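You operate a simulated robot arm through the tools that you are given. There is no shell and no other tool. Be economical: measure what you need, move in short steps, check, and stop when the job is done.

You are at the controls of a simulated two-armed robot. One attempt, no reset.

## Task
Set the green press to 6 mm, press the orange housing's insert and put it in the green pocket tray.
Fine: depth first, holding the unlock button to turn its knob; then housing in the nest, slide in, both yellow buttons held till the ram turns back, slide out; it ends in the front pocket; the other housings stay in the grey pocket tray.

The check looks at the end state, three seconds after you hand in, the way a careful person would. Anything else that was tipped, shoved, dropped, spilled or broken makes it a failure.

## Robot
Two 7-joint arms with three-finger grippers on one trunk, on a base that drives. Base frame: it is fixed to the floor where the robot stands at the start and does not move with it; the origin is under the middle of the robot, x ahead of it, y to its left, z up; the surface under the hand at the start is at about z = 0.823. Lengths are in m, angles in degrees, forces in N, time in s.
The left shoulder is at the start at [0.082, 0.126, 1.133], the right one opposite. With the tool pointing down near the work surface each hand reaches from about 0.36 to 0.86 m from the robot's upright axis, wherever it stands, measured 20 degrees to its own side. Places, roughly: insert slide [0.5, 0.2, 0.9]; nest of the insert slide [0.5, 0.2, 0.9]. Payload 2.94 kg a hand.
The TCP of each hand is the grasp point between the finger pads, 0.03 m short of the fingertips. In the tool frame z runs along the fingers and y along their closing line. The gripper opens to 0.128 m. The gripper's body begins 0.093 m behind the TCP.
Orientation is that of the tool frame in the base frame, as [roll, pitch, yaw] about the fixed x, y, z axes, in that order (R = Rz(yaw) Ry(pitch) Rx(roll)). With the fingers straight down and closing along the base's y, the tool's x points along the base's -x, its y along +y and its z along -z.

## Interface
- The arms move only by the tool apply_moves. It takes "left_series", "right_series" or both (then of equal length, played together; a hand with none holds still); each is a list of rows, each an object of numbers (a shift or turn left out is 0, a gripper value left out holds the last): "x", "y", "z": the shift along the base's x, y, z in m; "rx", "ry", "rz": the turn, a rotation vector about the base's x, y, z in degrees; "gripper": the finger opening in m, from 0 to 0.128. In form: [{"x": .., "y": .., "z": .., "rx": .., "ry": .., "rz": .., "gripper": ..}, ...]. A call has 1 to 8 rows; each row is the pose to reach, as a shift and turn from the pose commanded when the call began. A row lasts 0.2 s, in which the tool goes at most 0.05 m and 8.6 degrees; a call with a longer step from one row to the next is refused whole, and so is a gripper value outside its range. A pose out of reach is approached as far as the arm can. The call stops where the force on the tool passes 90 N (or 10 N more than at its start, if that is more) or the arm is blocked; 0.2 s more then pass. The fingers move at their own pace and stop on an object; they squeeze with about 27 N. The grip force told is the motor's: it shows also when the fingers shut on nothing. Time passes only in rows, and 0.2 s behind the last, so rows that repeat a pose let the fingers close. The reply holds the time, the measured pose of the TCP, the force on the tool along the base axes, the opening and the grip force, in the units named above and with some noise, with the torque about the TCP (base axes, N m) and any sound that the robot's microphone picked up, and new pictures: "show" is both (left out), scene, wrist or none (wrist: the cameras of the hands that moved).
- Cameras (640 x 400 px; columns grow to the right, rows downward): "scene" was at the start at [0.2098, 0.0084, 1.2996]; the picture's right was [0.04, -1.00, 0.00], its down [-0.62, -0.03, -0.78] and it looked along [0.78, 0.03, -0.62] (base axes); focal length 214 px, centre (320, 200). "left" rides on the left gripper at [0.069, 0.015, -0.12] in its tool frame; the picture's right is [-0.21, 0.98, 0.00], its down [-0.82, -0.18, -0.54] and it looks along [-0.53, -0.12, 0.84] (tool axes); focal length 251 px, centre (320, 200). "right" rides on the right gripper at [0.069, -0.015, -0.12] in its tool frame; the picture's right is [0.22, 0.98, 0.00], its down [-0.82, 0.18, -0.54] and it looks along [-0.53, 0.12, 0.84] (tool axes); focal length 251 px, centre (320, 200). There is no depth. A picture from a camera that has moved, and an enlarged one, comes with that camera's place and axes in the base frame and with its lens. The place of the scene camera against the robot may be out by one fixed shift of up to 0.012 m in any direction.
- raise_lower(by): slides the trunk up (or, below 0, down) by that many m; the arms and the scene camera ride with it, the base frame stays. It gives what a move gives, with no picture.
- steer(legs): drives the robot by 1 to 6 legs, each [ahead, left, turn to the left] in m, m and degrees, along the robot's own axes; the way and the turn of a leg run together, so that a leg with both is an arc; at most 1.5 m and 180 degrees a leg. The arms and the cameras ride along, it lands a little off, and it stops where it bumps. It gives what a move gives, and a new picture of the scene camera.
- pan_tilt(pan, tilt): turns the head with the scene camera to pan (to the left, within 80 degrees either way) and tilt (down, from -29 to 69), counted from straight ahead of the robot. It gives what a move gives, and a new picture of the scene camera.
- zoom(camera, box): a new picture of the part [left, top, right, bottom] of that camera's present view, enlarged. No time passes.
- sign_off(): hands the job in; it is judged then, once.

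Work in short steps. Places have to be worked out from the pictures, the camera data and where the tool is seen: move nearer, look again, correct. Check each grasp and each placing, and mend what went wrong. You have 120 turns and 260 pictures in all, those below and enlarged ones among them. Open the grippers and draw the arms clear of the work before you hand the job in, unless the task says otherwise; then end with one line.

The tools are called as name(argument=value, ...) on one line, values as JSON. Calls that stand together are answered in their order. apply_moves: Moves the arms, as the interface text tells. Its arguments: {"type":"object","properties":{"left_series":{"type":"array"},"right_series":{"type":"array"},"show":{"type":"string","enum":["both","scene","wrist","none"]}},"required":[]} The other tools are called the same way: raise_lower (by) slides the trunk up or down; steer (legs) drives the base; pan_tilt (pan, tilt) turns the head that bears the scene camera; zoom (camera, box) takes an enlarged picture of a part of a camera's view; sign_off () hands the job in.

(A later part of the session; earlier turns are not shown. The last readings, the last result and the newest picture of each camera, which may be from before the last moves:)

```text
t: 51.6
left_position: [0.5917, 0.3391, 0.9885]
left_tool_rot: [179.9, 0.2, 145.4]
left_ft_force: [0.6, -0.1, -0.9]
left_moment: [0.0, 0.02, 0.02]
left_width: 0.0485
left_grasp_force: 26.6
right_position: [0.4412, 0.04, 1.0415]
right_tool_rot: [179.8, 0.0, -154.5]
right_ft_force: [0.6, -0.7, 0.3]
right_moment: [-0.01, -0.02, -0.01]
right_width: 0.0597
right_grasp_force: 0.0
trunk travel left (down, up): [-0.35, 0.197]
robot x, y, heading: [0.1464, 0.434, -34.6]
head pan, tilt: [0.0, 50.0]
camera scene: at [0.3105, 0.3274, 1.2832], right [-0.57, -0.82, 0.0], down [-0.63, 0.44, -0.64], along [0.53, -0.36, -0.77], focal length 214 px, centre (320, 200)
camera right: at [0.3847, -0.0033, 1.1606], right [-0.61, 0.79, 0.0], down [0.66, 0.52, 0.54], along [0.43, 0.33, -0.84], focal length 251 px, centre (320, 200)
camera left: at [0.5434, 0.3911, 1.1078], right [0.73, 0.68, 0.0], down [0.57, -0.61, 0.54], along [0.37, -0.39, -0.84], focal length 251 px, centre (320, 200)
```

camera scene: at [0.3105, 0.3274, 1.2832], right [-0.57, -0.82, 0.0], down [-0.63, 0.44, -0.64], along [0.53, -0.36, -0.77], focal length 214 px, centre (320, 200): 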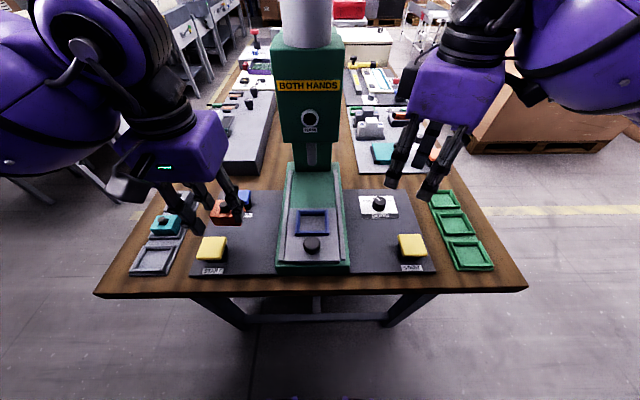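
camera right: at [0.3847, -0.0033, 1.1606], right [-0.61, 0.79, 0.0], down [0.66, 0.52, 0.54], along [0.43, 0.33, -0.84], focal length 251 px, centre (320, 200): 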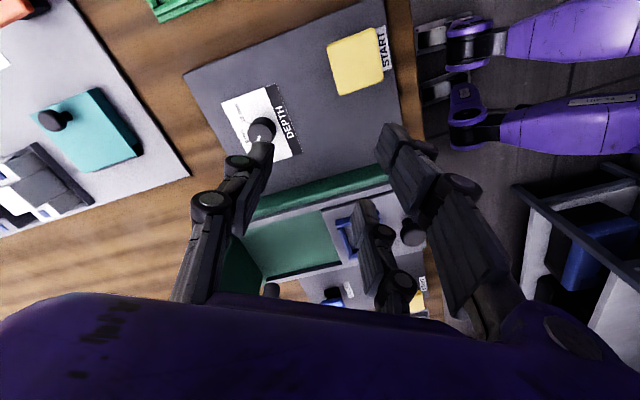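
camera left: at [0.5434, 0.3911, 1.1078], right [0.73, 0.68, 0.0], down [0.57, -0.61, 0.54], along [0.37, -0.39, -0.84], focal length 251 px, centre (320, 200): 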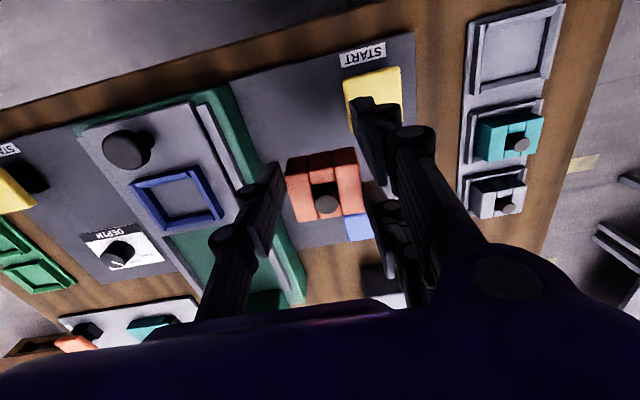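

I refine the nest position from the left camera too.

zoom(camera="left", box=[110, 140, 250, 250])

```text
3.64 times, centred on (180, 195) of left
camera zoom: at [0.5434, 0.3911, 1.1078], right [0.73, 0.68, 0.0], down [0.57, -0.61, 0.54], along [0.37, -0.39, -0.84], focal length 914 px, centre (829, 218)
```

zoom: 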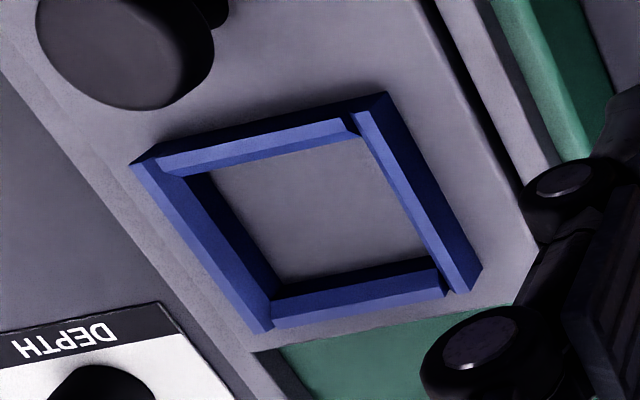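

Nest centre now consistent at (0.535, 0.1885), rim about 0.892. I move the housing above it and lower to just above the rim.

apply_moves(left_series=[{"x": -0.02, "y": -0.04}, {"x": -0.04, "y": -0.08}, {"x": -0.06, "y": -0.12}, {"x": -0.0695, "y": -0.1418}, {"x": -0.0695, "y": -0.1418, "z": -0.02}, {"x": -0.0695, "y": -0.1418, "z": -0.034}], show="none")

zoom(camera="left", box=[200, 60, 440, 240])

zoom(camera="scene", box=[260, 190, 360, 270])

zoom(camera="right", box=[250, 150, 450, 310])

```text
t: 53.0
left_position: [0.521, 0.1967, 0.9564]
left_tool_rot: [-179.9, -0.1, 145.5]
left_ft_force: [0.8, -0.3, -1.2]
left_moment: [0.0, -0.03, 0.0]
left_width: 0.0486
left_grasp_force: 27.0
right_position: [0.4406, 0.0407, 1.0406]
right_tool_rot: [179.8, 0.2, -154.6]
right_ft_force: [-1.0, -0.2, 0.0]
right_moment: [-0.02, 0.02, -0.04]
right_width: 0.0597
right_grasp_force: 0.0
trunk travel left (down, up): [-0.35, 0.197]
robot x, y, heading: [0.1468, 0.4356, -34.5]
head pan, tilt: [0.0, 50.0]
```

```text
2.22 times, centred on (320, 150) of left
camera zoom: at [0.4719, 0.2482, 1.0758], right [0.73, 0.68, 0.0], down [0.57, -0.61, 0.54], along [0.37, -0.4, -0.84], focal length 559 px, centre (320, 311)
```

zoom: 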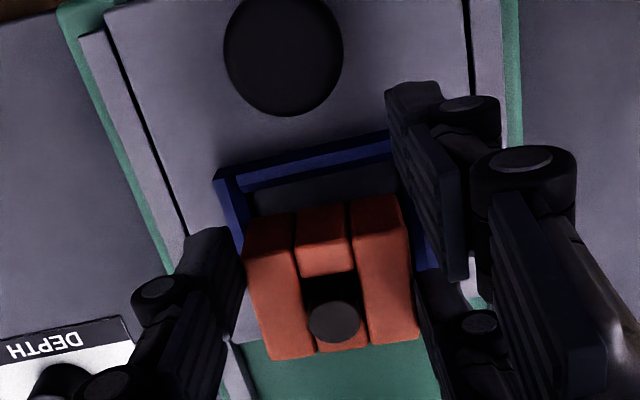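

```text
5.00 times, centred on (310, 230) of scene
camera zoom: at [0.3111, 0.328, 1.2832], right [-0.57, -0.82, 0.0], down [-0.63, 0.43, -0.64], along [0.53, -0.36, -0.77], focal length 1072 px, centre (370, 50)
```

zoom: 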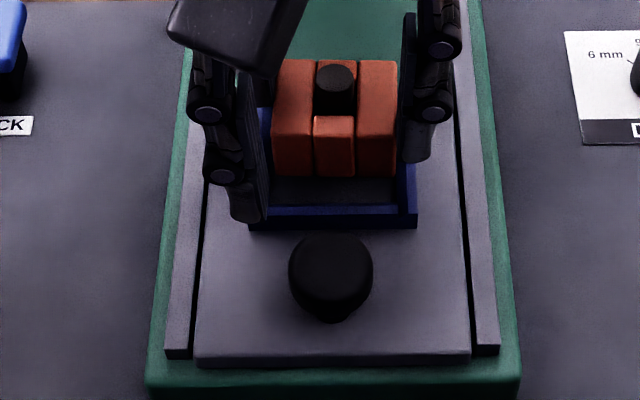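

```text
2.50 times, centred on (350, 230) of right
camera zoom: at [0.3851, -0.0025, 1.1606], right [-0.61, 0.79, 0.0], down [0.66, 0.51, 0.54], along [0.43, 0.33, -0.84], focal length 629 px, centre (245, 125)
```

zoom: 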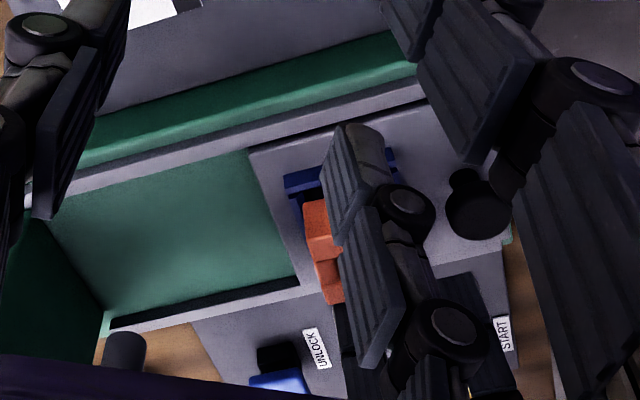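

Alignment looks good laterally. I lower in small steps watching for contact.

apply_moves(left_series=[{"z": -0.005}, {"z": -0.01}, {"z": -0.015}, {"z": -0.02}, {"z": -0.024}], show="none")

zoom(camera="left", box=[200, 60, 440, 240])

zoom(camera="scene", box=[260, 190, 360, 270])

```text
t: 54.2
left_position: [0.5206, 0.1987, 0.9351]
left_tool_rot: [-179.8, 0.2, 145.5]
left_ft_force: [0.7, 5.4, 22.0]
left_moment: [0.0, -0.32, 0.22]
left_width: 0.0488
left_grasp_force: 27.5
right_position: [0.4402, 0.0411, 1.0416]
right_tool_rot: [-180.0, 0.2, -154.6]
right_ft_force: [0.3, -0.4, -0.8]
right_moment: [0.0, -0.01, 0.02]
right_width: 0.06
right_grasp_force: 0.0
trunk travel left (down, up): [-0.35, 0.197]
robot x, y, heading: [0.1465, 0.4376, -34.7]
head pan, tilt: [0.0, 50.0]
```

```text
2.22 times, centred on (320, 150) of left
camera zoom: at [0.4719, 0.2493, 1.0543], right [0.73, 0.68, 0.0], down [0.57, -0.61, 0.54], along [0.37, -0.4, -0.84], focal length 559 px, centre (320, 311)
```

zoom: 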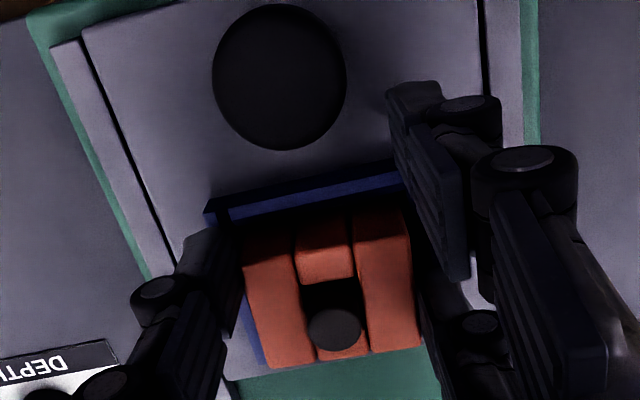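

```text
5.00 times, centred on (310, 230) of scene
camera zoom: at [0.3101, 0.3296, 1.2836], right [-0.57, -0.82, 0.0], down [-0.63, 0.43, -0.64], along [0.53, -0.37, -0.77], focal length 1072 px, centre (370, 50)
```

zoom: 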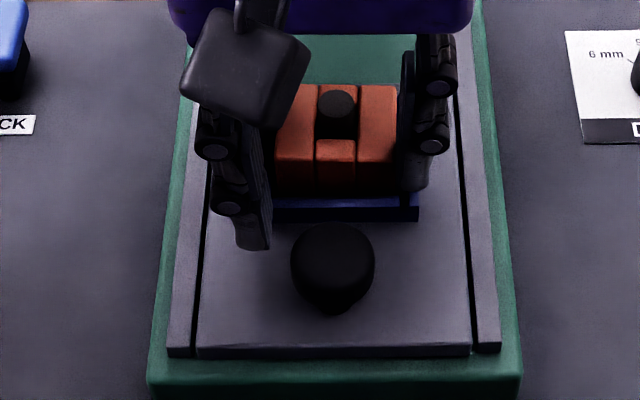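

Contact of 22 N acts through the block's centre, and the near wall hides its bottom, so it sits flat in the nest. I ease off, open, and lift away to check.

apply_moves(left_series=[{"z": 0.002}, {"z": 0.002, "gripper": 0.06}, {"z": 0.002, "gripper": 0.08}, {"z": 0.002, "gripper": 0.09}, {"z": 0.02}, {"z": 0.05}, {"z": 0.09}, {"x": -0.01, "y": 0.03, "z": 0.11}], show="none")

zoom(camera="left", box=[160, 60, 440, 240])

zoom(camera="scene", box=[260, 190, 360, 270])

```text
t: 56.0
left_position: [0.5106, 0.2286, 1.0445]
left_tool_rot: [180.0, 0.0, 145.5]
left_ft_force: [-0.4, 0.2, 0.5]
left_moment: [-0.04, -0.01, -0.02]
left_width: 0.09
left_grasp_force: 0.1
right_position: [0.4413, 0.0422, 1.0416]
right_tool_rot: [179.9, 0.0, -154.6]
right_ft_force: [-0.2, -0.2, 0.1]
right_moment: [-0.04, -0.01, 0.01]
right_width: 0.0602
right_grasp_force: 0.1
trunk travel left (down, up): [-0.35, 0.197]
robot x, y, heading: [0.1449, 0.4374, -34.8]
head pan, tilt: [0.0, 50.0]
```

```text
2.22 times, centred on (300, 150) of left
camera zoom: at [0.4621, 0.2792, 1.164], right [0.73, 0.68, 0.0], down [0.57, -0.61, 0.54], along [0.37, -0.4, -0.84], focal length 559 px, centre (364, 311)
```

zoom: 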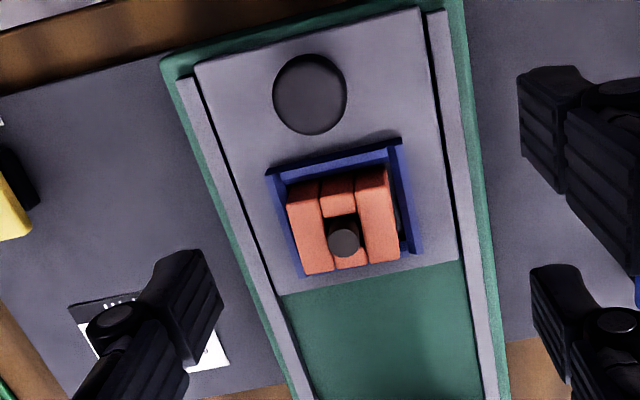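

```text
5.00 times, centred on (310, 230) of scene
camera zoom: at [0.3108, 0.3298, 1.2834], right [-0.57, -0.82, 0.0], down [-0.63, 0.43, -0.64], along [0.53, -0.37, -0.77], focal length 1072 px, centre (370, 50)
```

zoom: 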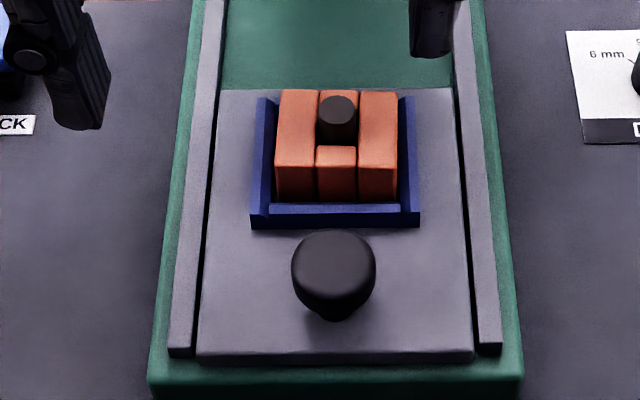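

The housing is seated level in the blue nest. The slide knob is at about (0.480, 0.225), close to my inner reach, so I back the robot 7 cm first (hands are high and clear).

steer(legs=[[-0.07, 0, 0]])

```text
t: 57.0
left_position: [0.4531, 0.2657, 1.0441]
left_tool_rot: [180.0, 0.1, 145.4]
left_ft_force: [-0.1, 0.3, 1.3]
left_moment: [0.0, -0.03, 0.0]
left_width: 0.09
left_grasp_force: 0.1
right_position: [0.3835, 0.0811, 1.0411]
right_tool_rot: [-179.9, 0.1, -154.6]
right_ft_force: [-0.8, 1.3, 0.7]
right_moment: [-0.04, -0.04, 0.0]
right_width: 0.0599
right_grasp_force: 0.0
trunk travel left (down, up): [-0.35, 0.197]
robot x, y, heading: [0.0906, 0.4794, -34.8]
head pan, tilt: [0.0, 50.0]
camera scene: at [0.2533, 0.368, 1.2833], right [-0.57, -0.82, 0.0], down [-0.63, 0.43, -0.64], along [0.53, -0.37, -0.77], focal length 214 px, centre (320, 200)
```

scene: 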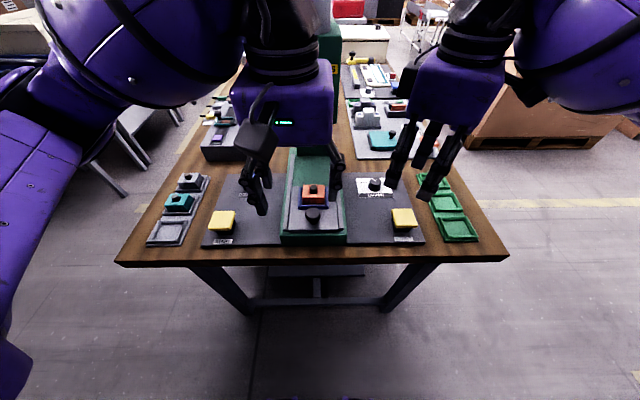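

I close the left hand and lower it behind (robot side of) the slide knob to push.

apply_moves(left_series=[{"x": -0.01, "y": -0.001, "gripper": 0}, {"x": -0.02, "y": -0.002, "z": -0.01}, {"x": -0.032, "y": -0.0043, "z": -0.03}, {"x": -0.032, "y": -0.0043, "z": -0.06}, {"x": -0.032, "y": -0.0043, "z": -0.09}, {"x": -0.032, "y": -0.0043, "z": -0.113}], show="none")

zoom(camera="left", box=[180, 60, 460, 260])

zoom(camera="scene", box=[260, 170, 360, 260])

```text
t: 58.4
left_position: [0.4226, 0.2613, 0.9309]
left_tool_rot: [-180.0, 0.0, 145.4]
left_ft_force: [-0.3, -0.3, -0.2]
left_moment: [0.0, 0.0, -0.04]
left_width: 0.0
left_grasp_force: 3.0
right_position: [0.3842, 0.0798, 1.0399]
right_tool_rot: [179.9, -0.1, -154.7]
right_ft_force: [0.0, 0.3, 0.2]
right_moment: [-0.02, -0.01, -0.03]
right_width: 0.0597
right_grasp_force: 0.0
trunk travel left (down, up): [-0.35, 0.197]
robot x, y, heading: [0.0914, 0.4811, -34.8]
head pan, tilt: [0.0, 50.0]
```

```text
2.00 times, centred on (320, 160) of left
camera zoom: at [0.3747, 0.3129, 1.0505], right [0.73, 0.68, 0.0], down [0.57, -0.61, 0.54], along [0.37, -0.4, -0.84], focal length 503 px, centre (320, 280)
```

zoom: 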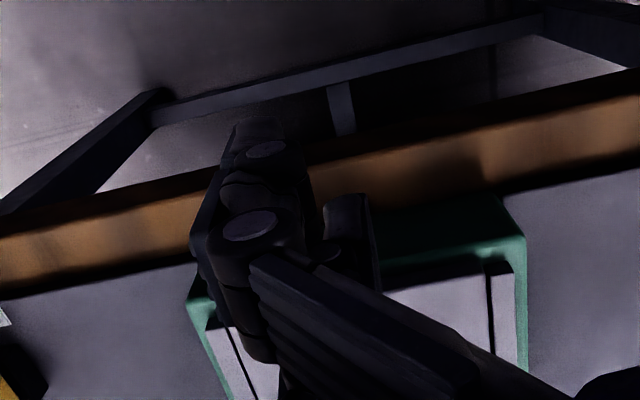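

```text
4.44 times, centred on (310, 215) of scene
camera zoom: at [0.2542, 0.3676, 1.2832], right [-0.57, -0.82, 0.0], down [-0.63, 0.43, -0.64], along [0.53, -0.36, -0.77], focal length 953 px, centre (364, 133)
```

zoom: 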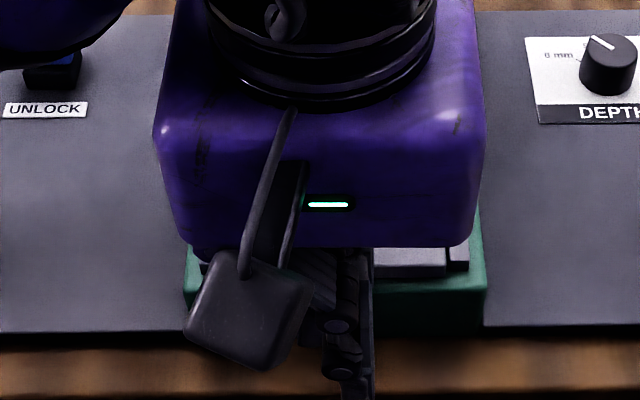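

I push forward along the slide axis in small steps watching force.

apply_moves(left_series=[{"x": 0.0041, "y": -0.0028}, {"x": 0.0082, "y": -0.0057}, {"x": 0.0123, "y": -0.0085}, {"x": 0.0165, "y": -0.0114}, {"x": 0.0206, "y": -0.0142}, {"x": 0.0247, "y": -0.017}], show="none")

zoom(camera="left", box=[180, 60, 460, 260])

zoom(camera="right", box=[250, 100, 560, 320])

```text
t: 59.8
left_position: [0.4464, 0.2436, 0.9307]
left_tool_rot: [-179.9, 0.0, 145.5]
left_ft_force: [-0.2, -0.6, -0.2]
left_moment: [0.04, 0.01, -0.06]
left_width: 0.0
left_grasp_force: 3.0
right_position: [0.3833, 0.08, 1.0405]
right_tool_rot: [-180.0, 0.2, -154.7]
right_ft_force: [-0.7, 0.6, 0.1]
right_moment: [0.01, -0.01, -0.01]
right_width: 0.0598
right_grasp_force: 0.1
trunk travel left (down, up): [-0.35, 0.197]
robot x, y, heading: [0.0887, 0.477, -34.6]
head pan, tilt: [0.0, 50.0]
```

```text
2.00 times, centred on (320, 160) of left
camera zoom: at [0.3986, 0.2959, 1.0503], right [0.73, 0.68, 0.0], down [0.57, -0.61, 0.54], along [0.37, -0.4, -0.84], focal length 503 px, centre (320, 280)
```

zoom: 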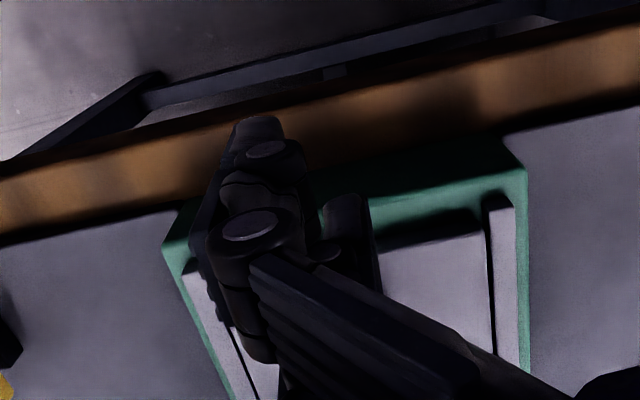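

```text
1.82 times, centred on (405, 210) of right
camera zoom: at [0.3278, 0.0369, 1.1607], right [-0.61, 0.79, 0.0], down [0.66, 0.51, 0.54], along [0.43, 0.33, -0.84], focal length 457 px, centre (166, 182)
```

zoom: 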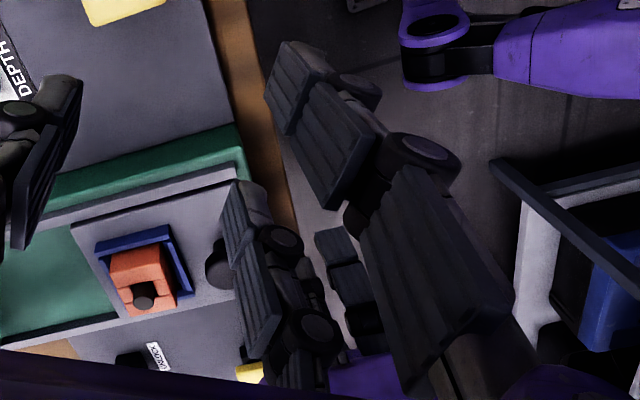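

The plate has already started to recede relative to its rails with almost no force — the slide is light. I push on in steps until a stop is felt.

apply_moves(left_series=[{"x": 0.0123, "y": -0.0085}, {"x": 0.0247, "y": -0.017}, {"x": 0.037, "y": -0.0256}, {"x": 0.0494, "y": -0.0341}, {"x": 0.0494, "y": -0.0341}])

```text
t: 61.0
left_position: [0.4954, 0.2098, 0.9316]
left_tool_rot: [-179.8, 0.0, 145.4]
left_ft_force: [-0.1, -1.7, 6.8]
left_moment: [-0.22, -0.23, -0.06]
left_width: 0.0
left_grasp_force: 2.8
right_position: [0.3845, 0.0798, 1.0396]
right_tool_rot: [180.0, 0.0, -154.7]
right_ft_force: [-0.7, -0.4, -0.3]
right_moment: [0.01, 0.02, 0.01]
right_width: 0.0599
right_grasp_force: 0.0
trunk travel left (down, up): [-0.35, 0.197]
robot x, y, heading: [0.0861, 0.4743, -34.8]
head pan, tilt: [0.0, 50.0]
camera scene: at [0.2535, 0.3676, 1.2833], right [-0.57, -0.82, 0.0], down [-0.63, 0.43, -0.64], along [0.53, -0.37, -0.77], focal length 214 px, centre (320, 200)
camera left: at [0.4467, 0.262, 1.0511], right [0.73, 0.68, 0.0], down [0.57, -0.61, 0.54], along [0.37, -0.4, -0.84], focal length 251 px, centre (320, 200)
```

scene: 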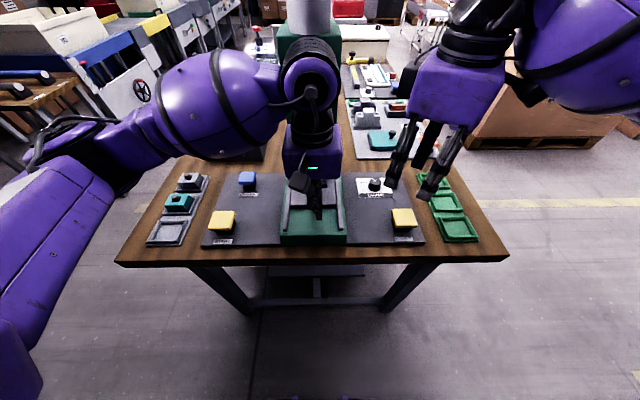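
left: 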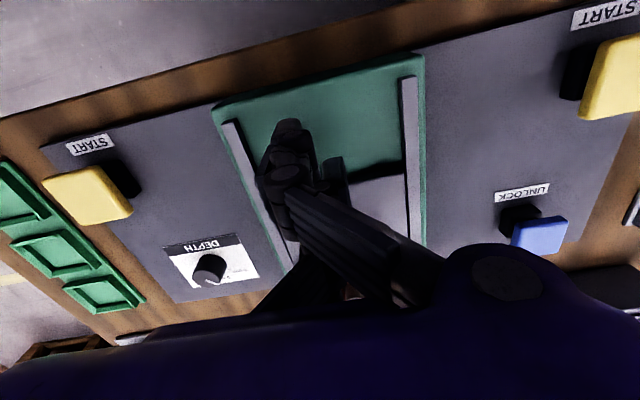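

Slide is about 70 mm in. I continue in 5 mm steps to find the stop.

apply_moves(left_series=[{"x": 0.0041, "y": -0.0028, "z": 0.001}, {"x": 0.0082, "y": -0.0057, "z": 0.001}, {"x": 0.0123, "y": -0.0085, "z": 0.001}, {"x": 0.0165, "y": -0.0114, "z": 0.001}], show="wrist")

zoom(camera="scene", box=[260, 100, 360, 260])

```text
t: 62.0
left_position: [0.5124, 0.198, 0.9318]
left_tool_rot: [180.0, -0.1, 145.4]
left_ft_force: [-1.2, 0.3, 1.8]
left_moment: [-0.05, -0.06, -0.02]
left_width: 0.0
left_grasp_force: 2.8
right_position: [0.3843, 0.0814, 1.0401]
right_tool_rot: [-180.0, 0.0, -154.7]
right_ft_force: [0.9, -0.1, -0.9]
right_moment: [0.0, -0.03, -0.03]
right_width: 0.06
right_grasp_force: 0.0
trunk travel left (down, up): [-0.35, 0.197]
robot x, y, heading: [0.0902, 0.4787, -34.5]
head pan, tilt: [0.0, 50.0]
camera left: at [0.4641, 0.2503, 1.0516], right [0.73, 0.68, 0.0], down [0.57, -0.61, 0.54], along [0.37, -0.4, -0.84], focal length 251 px, centre (320, 200)
```

left: 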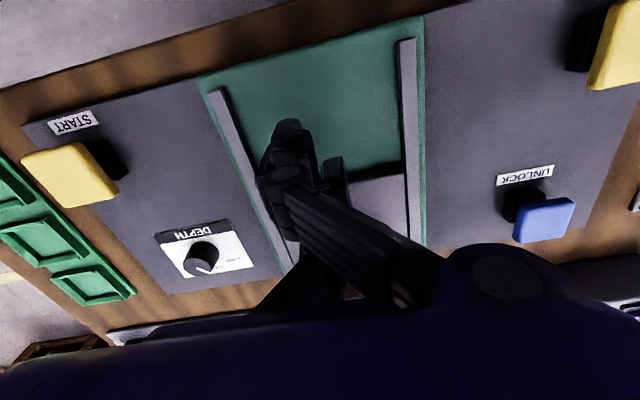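

```text
2.50 times, centred on (310, 180) of scene
camera zoom: at [0.2538, 0.3676, 1.2832], right [-0.57, -0.82, 0.0], down [-0.63, 0.43, -0.64], along [0.53, -0.36, -0.77], focal length 536 px, centre (345, 250)
```

zoom: 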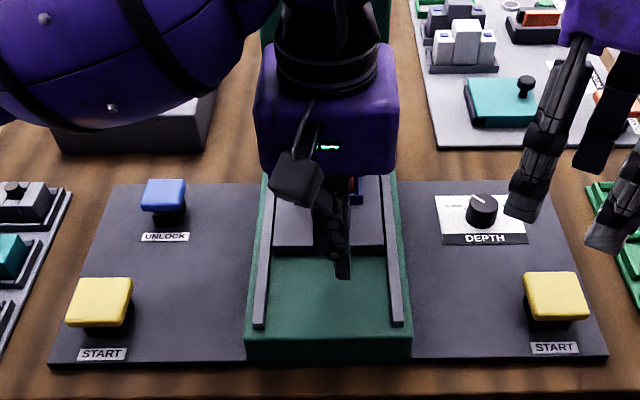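

Still free; continue gently another 20 mm.

apply_moves(left_series=[{"x": 0.0033, "y": -0.0023}, {"x": 0.0066, "y": -0.0045}, {"x": 0.0099, "y": -0.0068}, {"x": 0.0132, "y": -0.0091}, {"x": 0.0165, "y": -0.0114}], show="none")

zoom(camera="left", box=[180, 30, 460, 240])

zoom(camera="right", box=[160, 140, 460, 330])

```text
t: 63.2
left_position: [0.5286, 0.1884, 0.9319]
left_tool_rot: [-180.0, 0.0, 145.5]
left_ft_force: [0.3, 0.6, 2.1]
left_moment: [-0.07, -0.06, 0.03]
left_width: 0.0002
left_grasp_force: 3.5
right_position: [0.3847, 0.08, 1.0408]
right_tool_rot: [-180.0, 0.1, -154.7]
right_ft_force: [-0.3, 0.0, 0.1]
right_moment: [0.0, 0.03, 0.0]
right_width: 0.06
right_grasp_force: 0.2
trunk travel left (down, up): [-0.35, 0.197]
robot x, y, heading: [0.091, 0.4779, -34.5]
head pan, tilt: [0.0, 50.0]
```

```text
1.90 times, centred on (320, 135) of left
camera zoom: at [0.4802, 0.2391, 1.052], right [0.73, 0.68, 0.0], down [0.57, -0.61, 0.54], along [0.37, -0.4, -0.84], focal length 479 px, centre (320, 324)
```

zoom: 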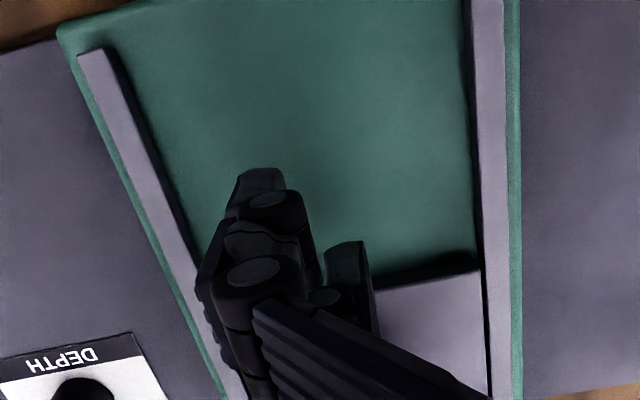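

```text
2.11 times, centred on (310, 235) of right
camera zoom: at [0.3277, 0.0373, 1.1608], right [-0.61, 0.79, 0.0], down [0.66, 0.51, 0.54], along [0.43, 0.33, -0.84], focal length 529 px, centre (341, 126)
```

zoom: 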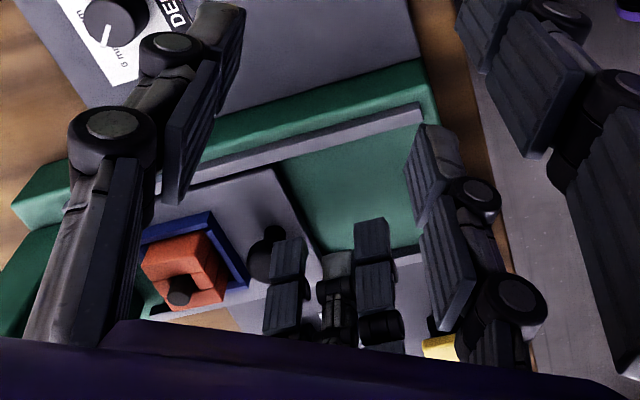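

The slide follows (about 105 mm in). I go on to the hard stop.

apply_moves(left_series=[{"x": 0.0033, "y": -0.0023}, {"x": 0.0066, "y": -0.0045}, {"x": 0.0099, "y": -0.0068}, {"x": 0.0132, "y": -0.0091}], show="scene")

zoom(camera="right", box=[160, 140, 460, 330])

```text
t: 64.2
left_position: [0.5424, 0.1778, 0.9313]
left_tool_rot: [-180.0, 0.0, 145.4]
left_ft_force: [-0.2, 0.7, 0.1]
left_moment: [-0.02, -0.02, 0.0]
left_width: 0.0001
left_grasp_force: 3.1
right_position: [0.3848, 0.0798, 1.0403]
right_tool_rot: [179.9, 0.1, -154.7]
right_ft_force: [-0.2, 0.6, -0.9]
right_moment: [-0.01, 0.04, 0.0]
right_width: 0.0602
right_grasp_force: 0.0
trunk travel left (down, up): [-0.35, 0.197]
robot x, y, heading: [0.0909, 0.4787, -34.4]
head pan, tilt: [0.0, 50.0]
camera scene: at [0.2541, 0.3674, 1.2831], right [-0.57, -0.82, 0.0], down [-0.63, 0.43, -0.64], along [0.53, -0.36, -0.77], focal length 214 px, centre (320, 200)
```

scene: 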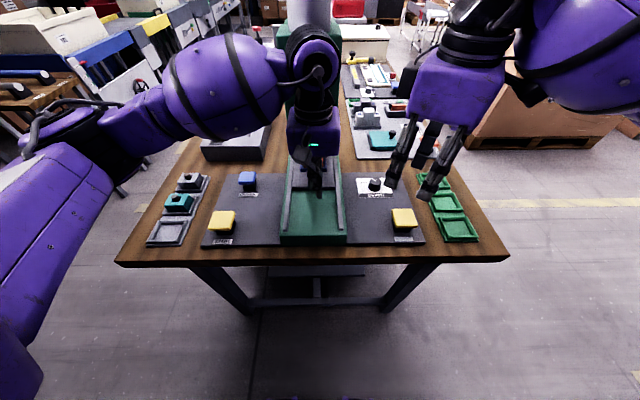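

```text
2.11 times, centred on (310, 235) of right
camera zoom: at [0.328, 0.0369, 1.1606], right [-0.61, 0.79, 0.0], down [0.66, 0.51, 0.54], along [0.43, 0.33, -0.84], focal length 529 px, centre (341, 126)
```

zoom: 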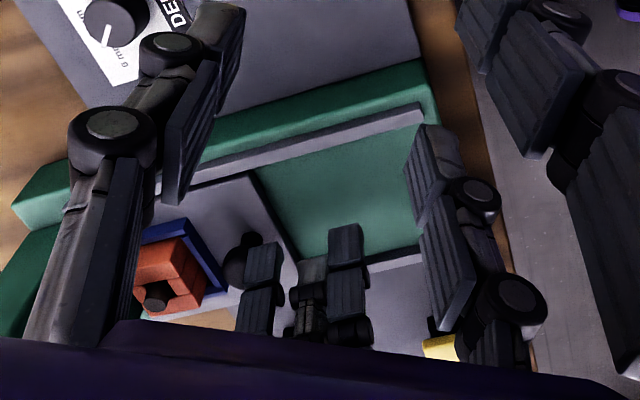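

Still no stop; a further 16 mm in small steps.

apply_moves(left_series=[{"x": 0.0033, "y": -0.0023}, {"x": 0.0066, "y": -0.0045}, {"x": 0.0099, "y": -0.0068}, {"x": 0.0132, "y": -0.0091}], show="none")

zoom(camera="right", box=[160, 140, 460, 330])

zoom(camera="scene", box=[260, 80, 370, 250])

```text
t: 65.2
left_position: [0.5526, 0.1687, 0.9347]
left_tool_rot: [-179.9, 0.2, 145.3]
left_ft_force: [-7.7, 3.0, 15.0]
left_moment: [-0.32, -0.25, -0.1]
left_width: 0.0
left_grasp_force: 2.8
right_position: [0.3841, 0.0814, 1.0406]
right_tool_rot: [179.9, 0.1, -154.7]
right_ft_force: [-0.1, -0.6, -0.1]
right_moment: [0.02, 0.03, 0.02]
right_width: 0.0598
right_grasp_force: 0.0
trunk travel left (down, up): [-0.35, 0.197]
robot x, y, heading: [0.0926, 0.4781, -34.6]
head pan, tilt: [0.0, 50.0]
```

```text
2.11 times, centred on (310, 235) of right
camera zoom: at [0.3261, 0.038, 1.1615], right [-0.61, 0.79, 0.0], down [0.66, 0.51, 0.54], along [0.43, 0.33, -0.84], focal length 529 px, centre (341, 126)
```

zoom: 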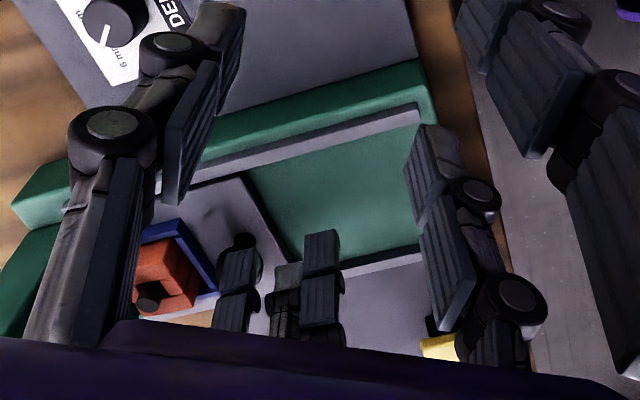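

```text
2.35 times, centred on (315, 165) of scene
camera zoom: at [0.252, 0.3686, 1.2836], right [-0.57, -0.82, 0.0], down [-0.63, 0.43, -0.64], along [0.53, -0.37, -0.77], focal length 505 px, centre (332, 282)
```

zoom: 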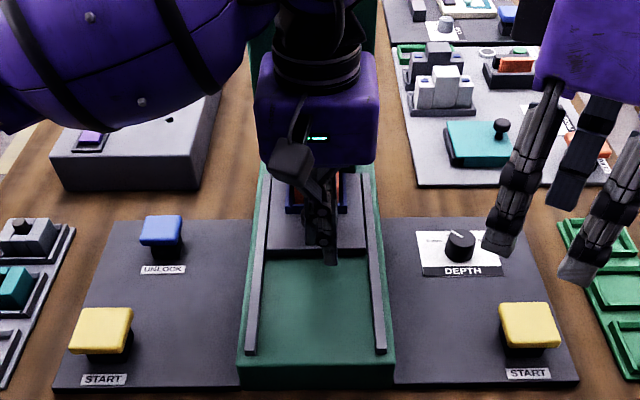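

The stop is reached (force rises, slide halted). I withdraw the left hand and bring both closed hands above the two START buttons.

apply_moves(left_series=[{"x": -0.0165, "y": 0.0114}, {"x": -0.025, "y": 0.0172, "z": 0.03}, {"x": -0.02, "y": 0.05, "z": 0.06}, {"x": 0.0, "y": 0.09, "z": 0.07}, {"x": 0.017, "y": 0.13, "z": 0.07}, {"x": 0.034, "y": 0.17, "z": 0.07}, {"x": 0.052, "y": 0.2, "z": 0.06}, {"x": 0.0674, "y": 0.2283, "z": 0.045}], right_series=[{"rz": -7.5, "gripper": 0}, {"y": -0.01, "rz": -15}, {"y": -0.02, "rz": -22.5}, {"y": -0.03, "rz": -30}, {"y": -0.04, "rz": -37.5, "z": -0.01}, {"y": -0.04, "rz": -45, "z": -0.02}, {"y": -0.04, "rz": -52.5, "z": -0.04}, {"y": -0.04, "rz": -60, "z": -0.06}])

zoom(camera="scene", box=[260, 80, 370, 250])

```text
t: 67.0
left_position: [0.6242, 0.3978, 0.977]
left_tool_rot: [-179.9, 0.2, 145.5]
left_ft_force: [-0.5, 0.5, 0.6]
left_moment: [0.0, 0.0, 0.0]
left_width: 0.0
left_grasp_force: 3.0
right_position: [0.3845, 0.0399, 0.9789]
right_tool_rot: [-180.0, 0.0, 145.2]
right_ft_force: [-0.5, 0.1, -1.6]
right_moment: [-0.03, -0.01, 0.03]
right_width: 0.0
right_grasp_force: 2.7
trunk travel left (down, up): [-0.35, 0.197]
robot x, y, heading: [0.0889, 0.4794, -34.7]
head pan, tilt: [0.0, 50.0]
camera scene: at [0.2538, 0.3686, 1.2833], right [-0.57, -0.82, 0.0], down [-0.63, 0.43, -0.64], along [0.53, -0.37, -0.77], focal length 214 px, centre (320, 200)
camera right: at [0.3184, 0.0671, 1.0999], right [0.38, 0.92, 0.0], down [0.78, -0.32, 0.54], along [0.5, -0.21, -0.84], focal length 251 px, centre (320, 200)
camera left: at [0.5748, 0.4505, 1.0969], right [0.73, 0.68, 0.0], down [0.57, -0.61, 0.54], along [0.37, -0.4, -0.84], focal length 251 px, centre (320, 200)
```

scene: 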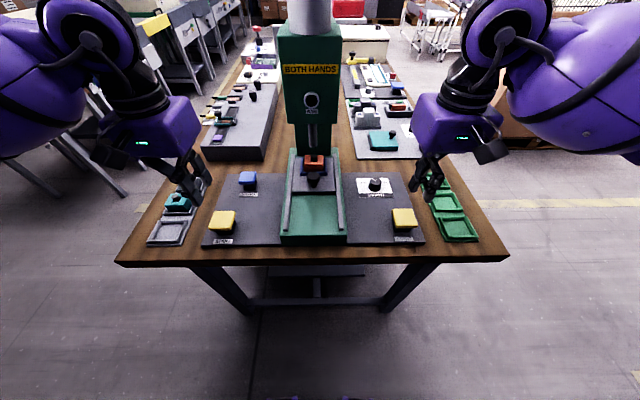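
right: 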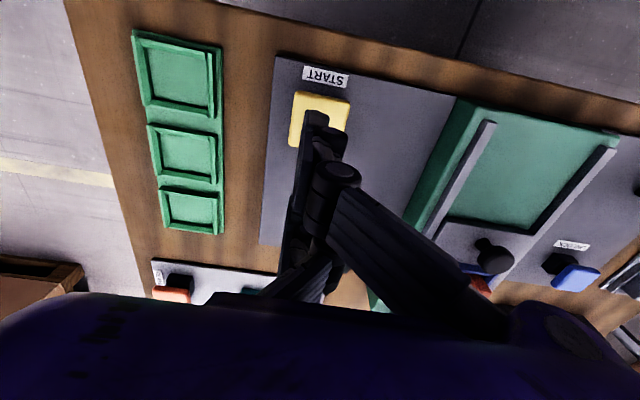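
left: 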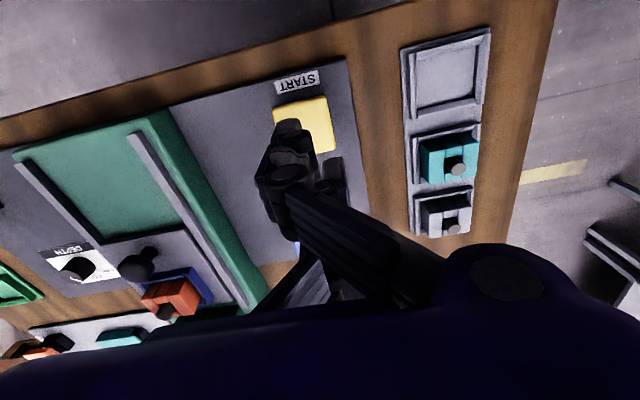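

```text
2.35 times, centred on (315, 165) of scene
camera zoom: at [0.2538, 0.3686, 1.2833], right [-0.57, -0.82, 0.0], down [-0.63, 0.43, -0.64], along [0.53, -0.37, -0.77], focal length 505 px, centre (332, 282)
```

zoom: 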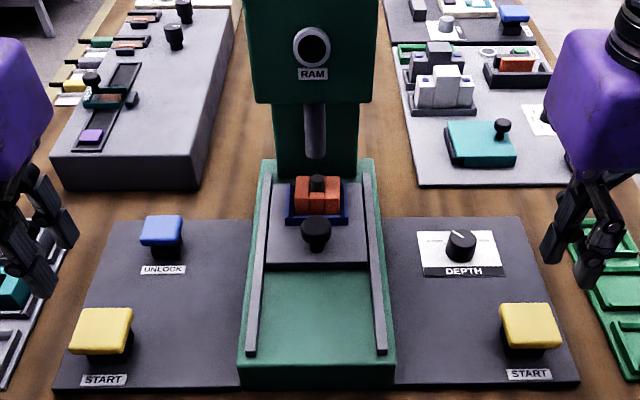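

The housing sits under the ram. START tops are at about (0.609, 0.392) and (0.376, 0.044); I position both closed hands just above them.

apply_moves(left_series=[{"x": -0.008, "y": -0.003, "z": -0.02}, {"x": -0.015, "y": -0.0055, "z": -0.045}, {"x": -0.015, "y": -0.0055, "z": -0.065}, {"x": -0.015, "y": -0.0055, "z": -0.075}], right_series=[{"x": -0.004, "y": 0.002, "z": -0.02}, {"x": -0.008, "y": 0.004, "z": -0.045}, {"x": -0.008, "y": 0.004, "z": -0.065}, {"x": -0.008, "y": 0.004, "z": -0.077}], show="both")

```text
t: 68.0
left_position: [0.6077, 0.3931, 0.9011]
left_tool_rot: [-180.0, 0.1, 145.4]
left_ft_force: [0.5, 0.5, -0.2]
left_moment: [-0.03, 0.0, 0.01]
left_width: 0.0
left_grasp_force: 3.1
right_position: [0.376, 0.0431, 0.9038]
right_tool_rot: [179.9, 0.0, 145.4]
right_ft_force: [0.4, 0.0, -0.6]
right_moment: [-0.03, -0.01, -0.01]
right_width: 0.0001
right_grasp_force: 3.0
trunk travel left (down, up): [-0.35, 0.197]
robot x, y, heading: [0.087, 0.478, -34.4]
head pan, tilt: [0.0, 50.0]
camera scene: at [0.254, 0.3674, 1.2832], right [-0.57, -0.82, 0.0], down [-0.63, 0.43, -0.64], along [0.53, -0.36, -0.77], focal length 214 px, centre (320, 200)
camera right: at [0.31, 0.071, 1.023], right [0.38, 0.93, 0.0], down [0.78, -0.32, 0.54], along [0.5, -0.2, -0.84], focal length 251 px, centre (320, 200)
camera left: at [0.56, 0.4438, 1.0212], right [0.73, 0.68, 0.0], down [0.57, -0.61, 0.54], along [0.37, -0.4, -0.84], focal length 251 px, centre (320, 200)
```

scene: 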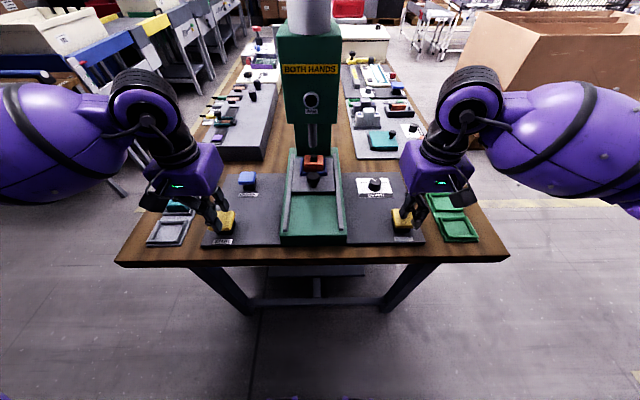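
right: 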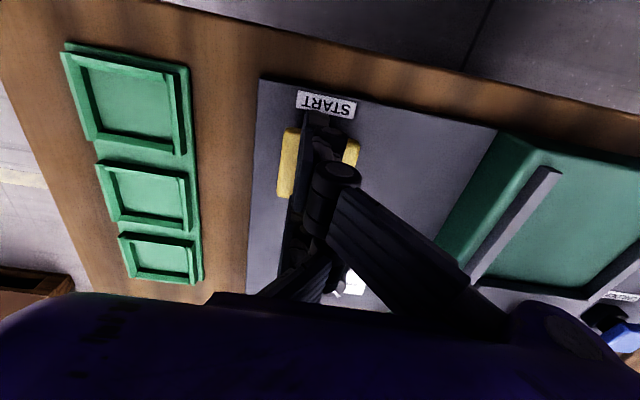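
left: 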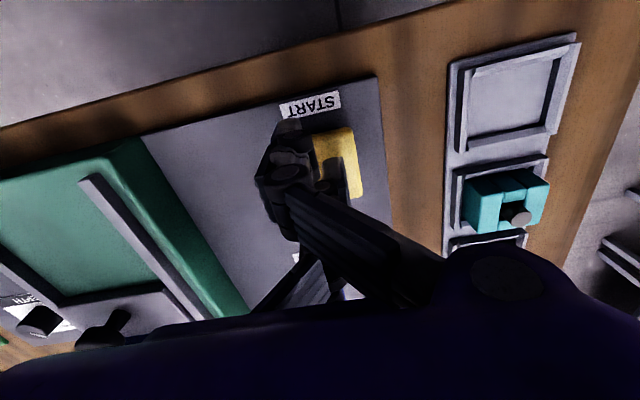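

Both hands are centred over the yellow buttons. I press both together and hold.

apply_moves(left_series=[{"z": -0.008}, {"z": -0.014}, {"z": -0.019}, {"z": -0.023}, {"z": -0.026}, {"z": -0.026}, {"z": -0.026}], right_series=[{"z": -0.01}, {"z": -0.016}, {"z": -0.021}, {"z": -0.025}, {"z": -0.028}, {"z": -0.028}, {"z": -0.028}], show="scene")

zoom(camera="scene", box=[260, 80, 370, 250])

```text
t: 69.6
left_position: [0.6079, 0.3932, 0.8796]
left_tool_rot: [-180.0, 0.4, 145.6]
left_ft_force: [9.3, 2.1, 31.4]
left_moment: [0.07, 0.2, -0.12]
left_width: 0.006
left_grasp_force: 2.7
right_position: [0.3755, 0.0448, 0.8779]
right_tool_rot: [179.9, 0.6, 145.3]
right_ft_force: [7.0, -6.6, 29.0]
right_moment: [-0.02, 0.17, 0.04]
right_width: 0.006
right_grasp_force: 3.1
trunk travel left (down, up): [-0.35, 0.197]
robot x, y, heading: [0.0879, 0.4771, -34.6]
head pan, tilt: [0.0, 50.0]
camera scene: at [0.2523, 0.3691, 1.2839], right [-0.57, -0.82, 0.0], down [-0.63, 0.43, -0.64], along [0.53, -0.37, -0.76], focal length 214 px, centre (320, 200)
```

scene: 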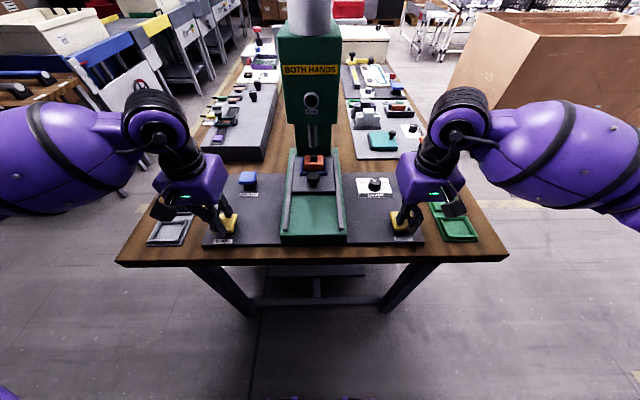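

```text
2.35 times, centred on (315, 165) of scene
camera zoom: at [0.2523, 0.3691, 1.2839], right [-0.57, -0.82, 0.0], down [-0.63, 0.43, -0.64], along [0.53, -0.37, -0.76], focal length 505 px, centre (332, 282)
```

zoom: 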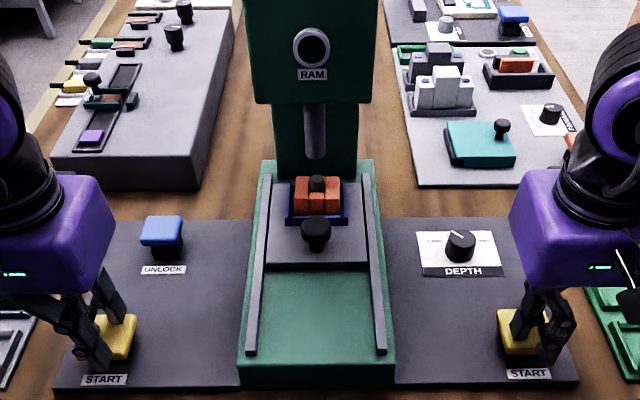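

No ram movement yet; I hold both and see whether it starts.

apply_moves(left_series=[{"z": -0.002}, {"z": -0.003}, {"z": -0.003}, {"z": -0.003}], right_series=[{"z": -0.002}, {"z": -0.003}, {"z": -0.003}, {"z": -0.003}], show="none")

zoom(camera="scene", box=[260, 80, 370, 250])

```text
t: 70.6
left_position: [0.6072, 0.3928, 0.8772]
left_tool_rot: [-179.9, 0.7, 145.4]
left_ft_force: [16.6, 5.5, 51.6]
left_moment: [0.18, 0.36, -0.15]
left_width: 0.0062
left_grasp_force: 2.7
right_position: [0.3767, 0.046, 0.8777]
right_tool_rot: [179.8, 0.7, 145.3]
right_ft_force: [4.3, -13.6, 47.9]
right_moment: [-0.05, 0.32, 0.02]
right_width: 0.006
right_grasp_force: 3.1
trunk travel left (down, up): [-0.35, 0.197]
robot x, y, heading: [0.0894, 0.4761, -34.7]
head pan, tilt: [0.0, 50.0]
```

```text
2.35 times, centred on (315, 165) of scene
camera zoom: at [0.251, 0.3702, 1.284], right [-0.57, -0.82, 0.0], down [-0.63, 0.43, -0.65], along [0.53, -0.37, -0.76], focal length 505 px, centre (332, 282)
```

zoom: 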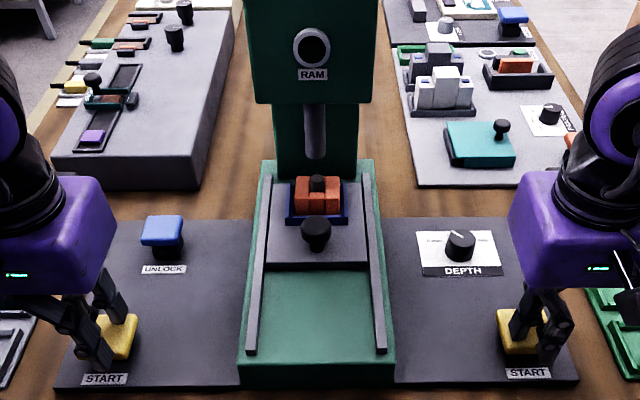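

Both buttons are fully down (50 N) but nothing moves, so likely the slide is not fully home. I zoom in on the slide end.

zoom(camera="scene", box=[280, 110, 350, 200])

```text
4.44 times, centred on (315, 155) of scene
camera zoom: at [0.251, 0.3702, 1.284], right [-0.57, -0.82, 0.0], down [-0.63, 0.43, -0.65], along [0.53, -0.37, -0.76], focal length 953 px, centre (342, 400)
```

zoom: 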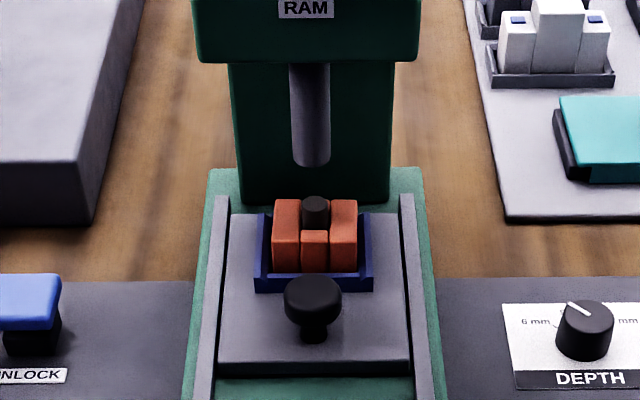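

There's still about 1 cm between the plate and the column foot, so the slide isn't fully home. I lift both hands and bring the left one back behind the slide knob, a bit lower this time.

apply_moves(left_series=[{"z": 0.04}, {"z": 0.08}, {"x": -0.025, "y": -0.04, "z": 0.09}, {"x": -0.05, "y": -0.08, "z": 0.09}, {"x": -0.07, "y": -0.125, "z": 0.09}, {"x": -0.09, "y": -0.165, "z": 0.085}, {"x": -0.102, "y": -0.187, "z": 0.075}, {"x": -0.102, "y": -0.187, "z": 0.05}], right_series=[{"z": 0.02}, {"z": 0.05}, {"z": 0.05}, {"z": 0.05}, {"z": 0.05}, {"z": 0.05}, {"z": 0.05}, {"z": 0.05}], show="wrist")

zoom(camera="right", box=[380, 120, 640, 320])

```text
t: 72.4
left_position: [0.5054, 0.207, 0.9212]
left_tool_rot: [-179.9, 0.0, 145.5]
left_ft_force: [-0.5, 0.5, -0.5]
left_moment: [-0.01, -0.01, -0.01]
left_width: 0.0
left_grasp_force: 2.9
right_position: [0.3762, 0.045, 0.9231]
right_tool_rot: [-180.0, 0.0, 145.3]
right_ft_force: [0.2, 0.1, 0.5]
right_moment: [-0.03, 0.02, 0.0]
right_width: 0.0001
right_grasp_force: 3.6
trunk travel left (down, up): [-0.35, 0.197]
robot x, y, heading: [0.0896, 0.4795, -34.5]
head pan, tilt: [0.0, 50.0]
camera right: at [0.3105, 0.0718, 1.0427], right [0.38, 0.93, 0.0], down [0.78, -0.32, 0.54], along [0.5, -0.2, -0.84], focal length 251 px, centre (320, 200)
camera left: at [0.4571, 0.2574, 1.0417], right [0.73, 0.68, 0.0], down [0.57, -0.61, 0.54], along [0.37, -0.4, -0.84], focal length 251 px, centre (320, 200)
```

right: 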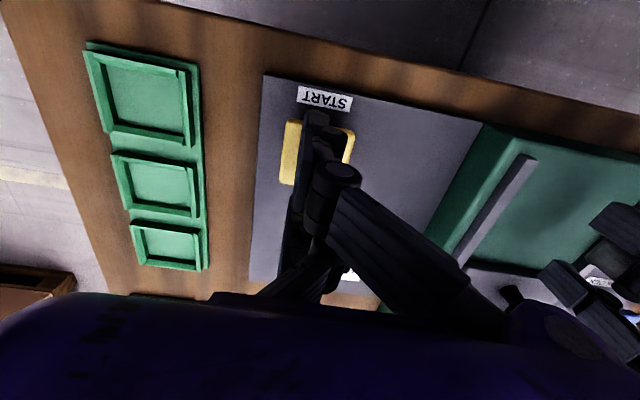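
left: 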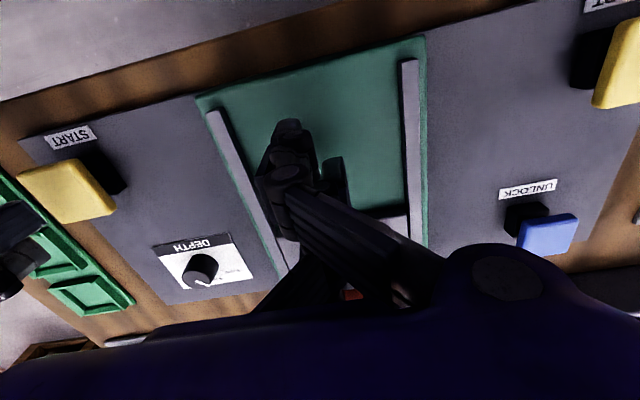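

```text
2.00 times, centred on (510, 220) of right
camera zoom: at [0.3105, 0.0718, 1.0427], right [0.38, 0.93, 0.0], down [0.78, -0.32, 0.54], along [0.5, -0.2, -0.84], focal length 503 px, centre (-60, 160)
```

zoom: 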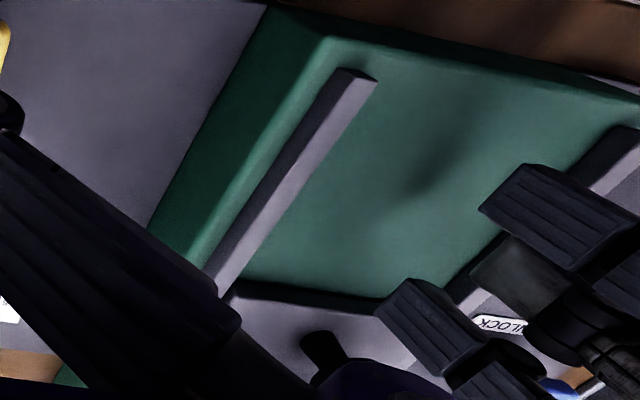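

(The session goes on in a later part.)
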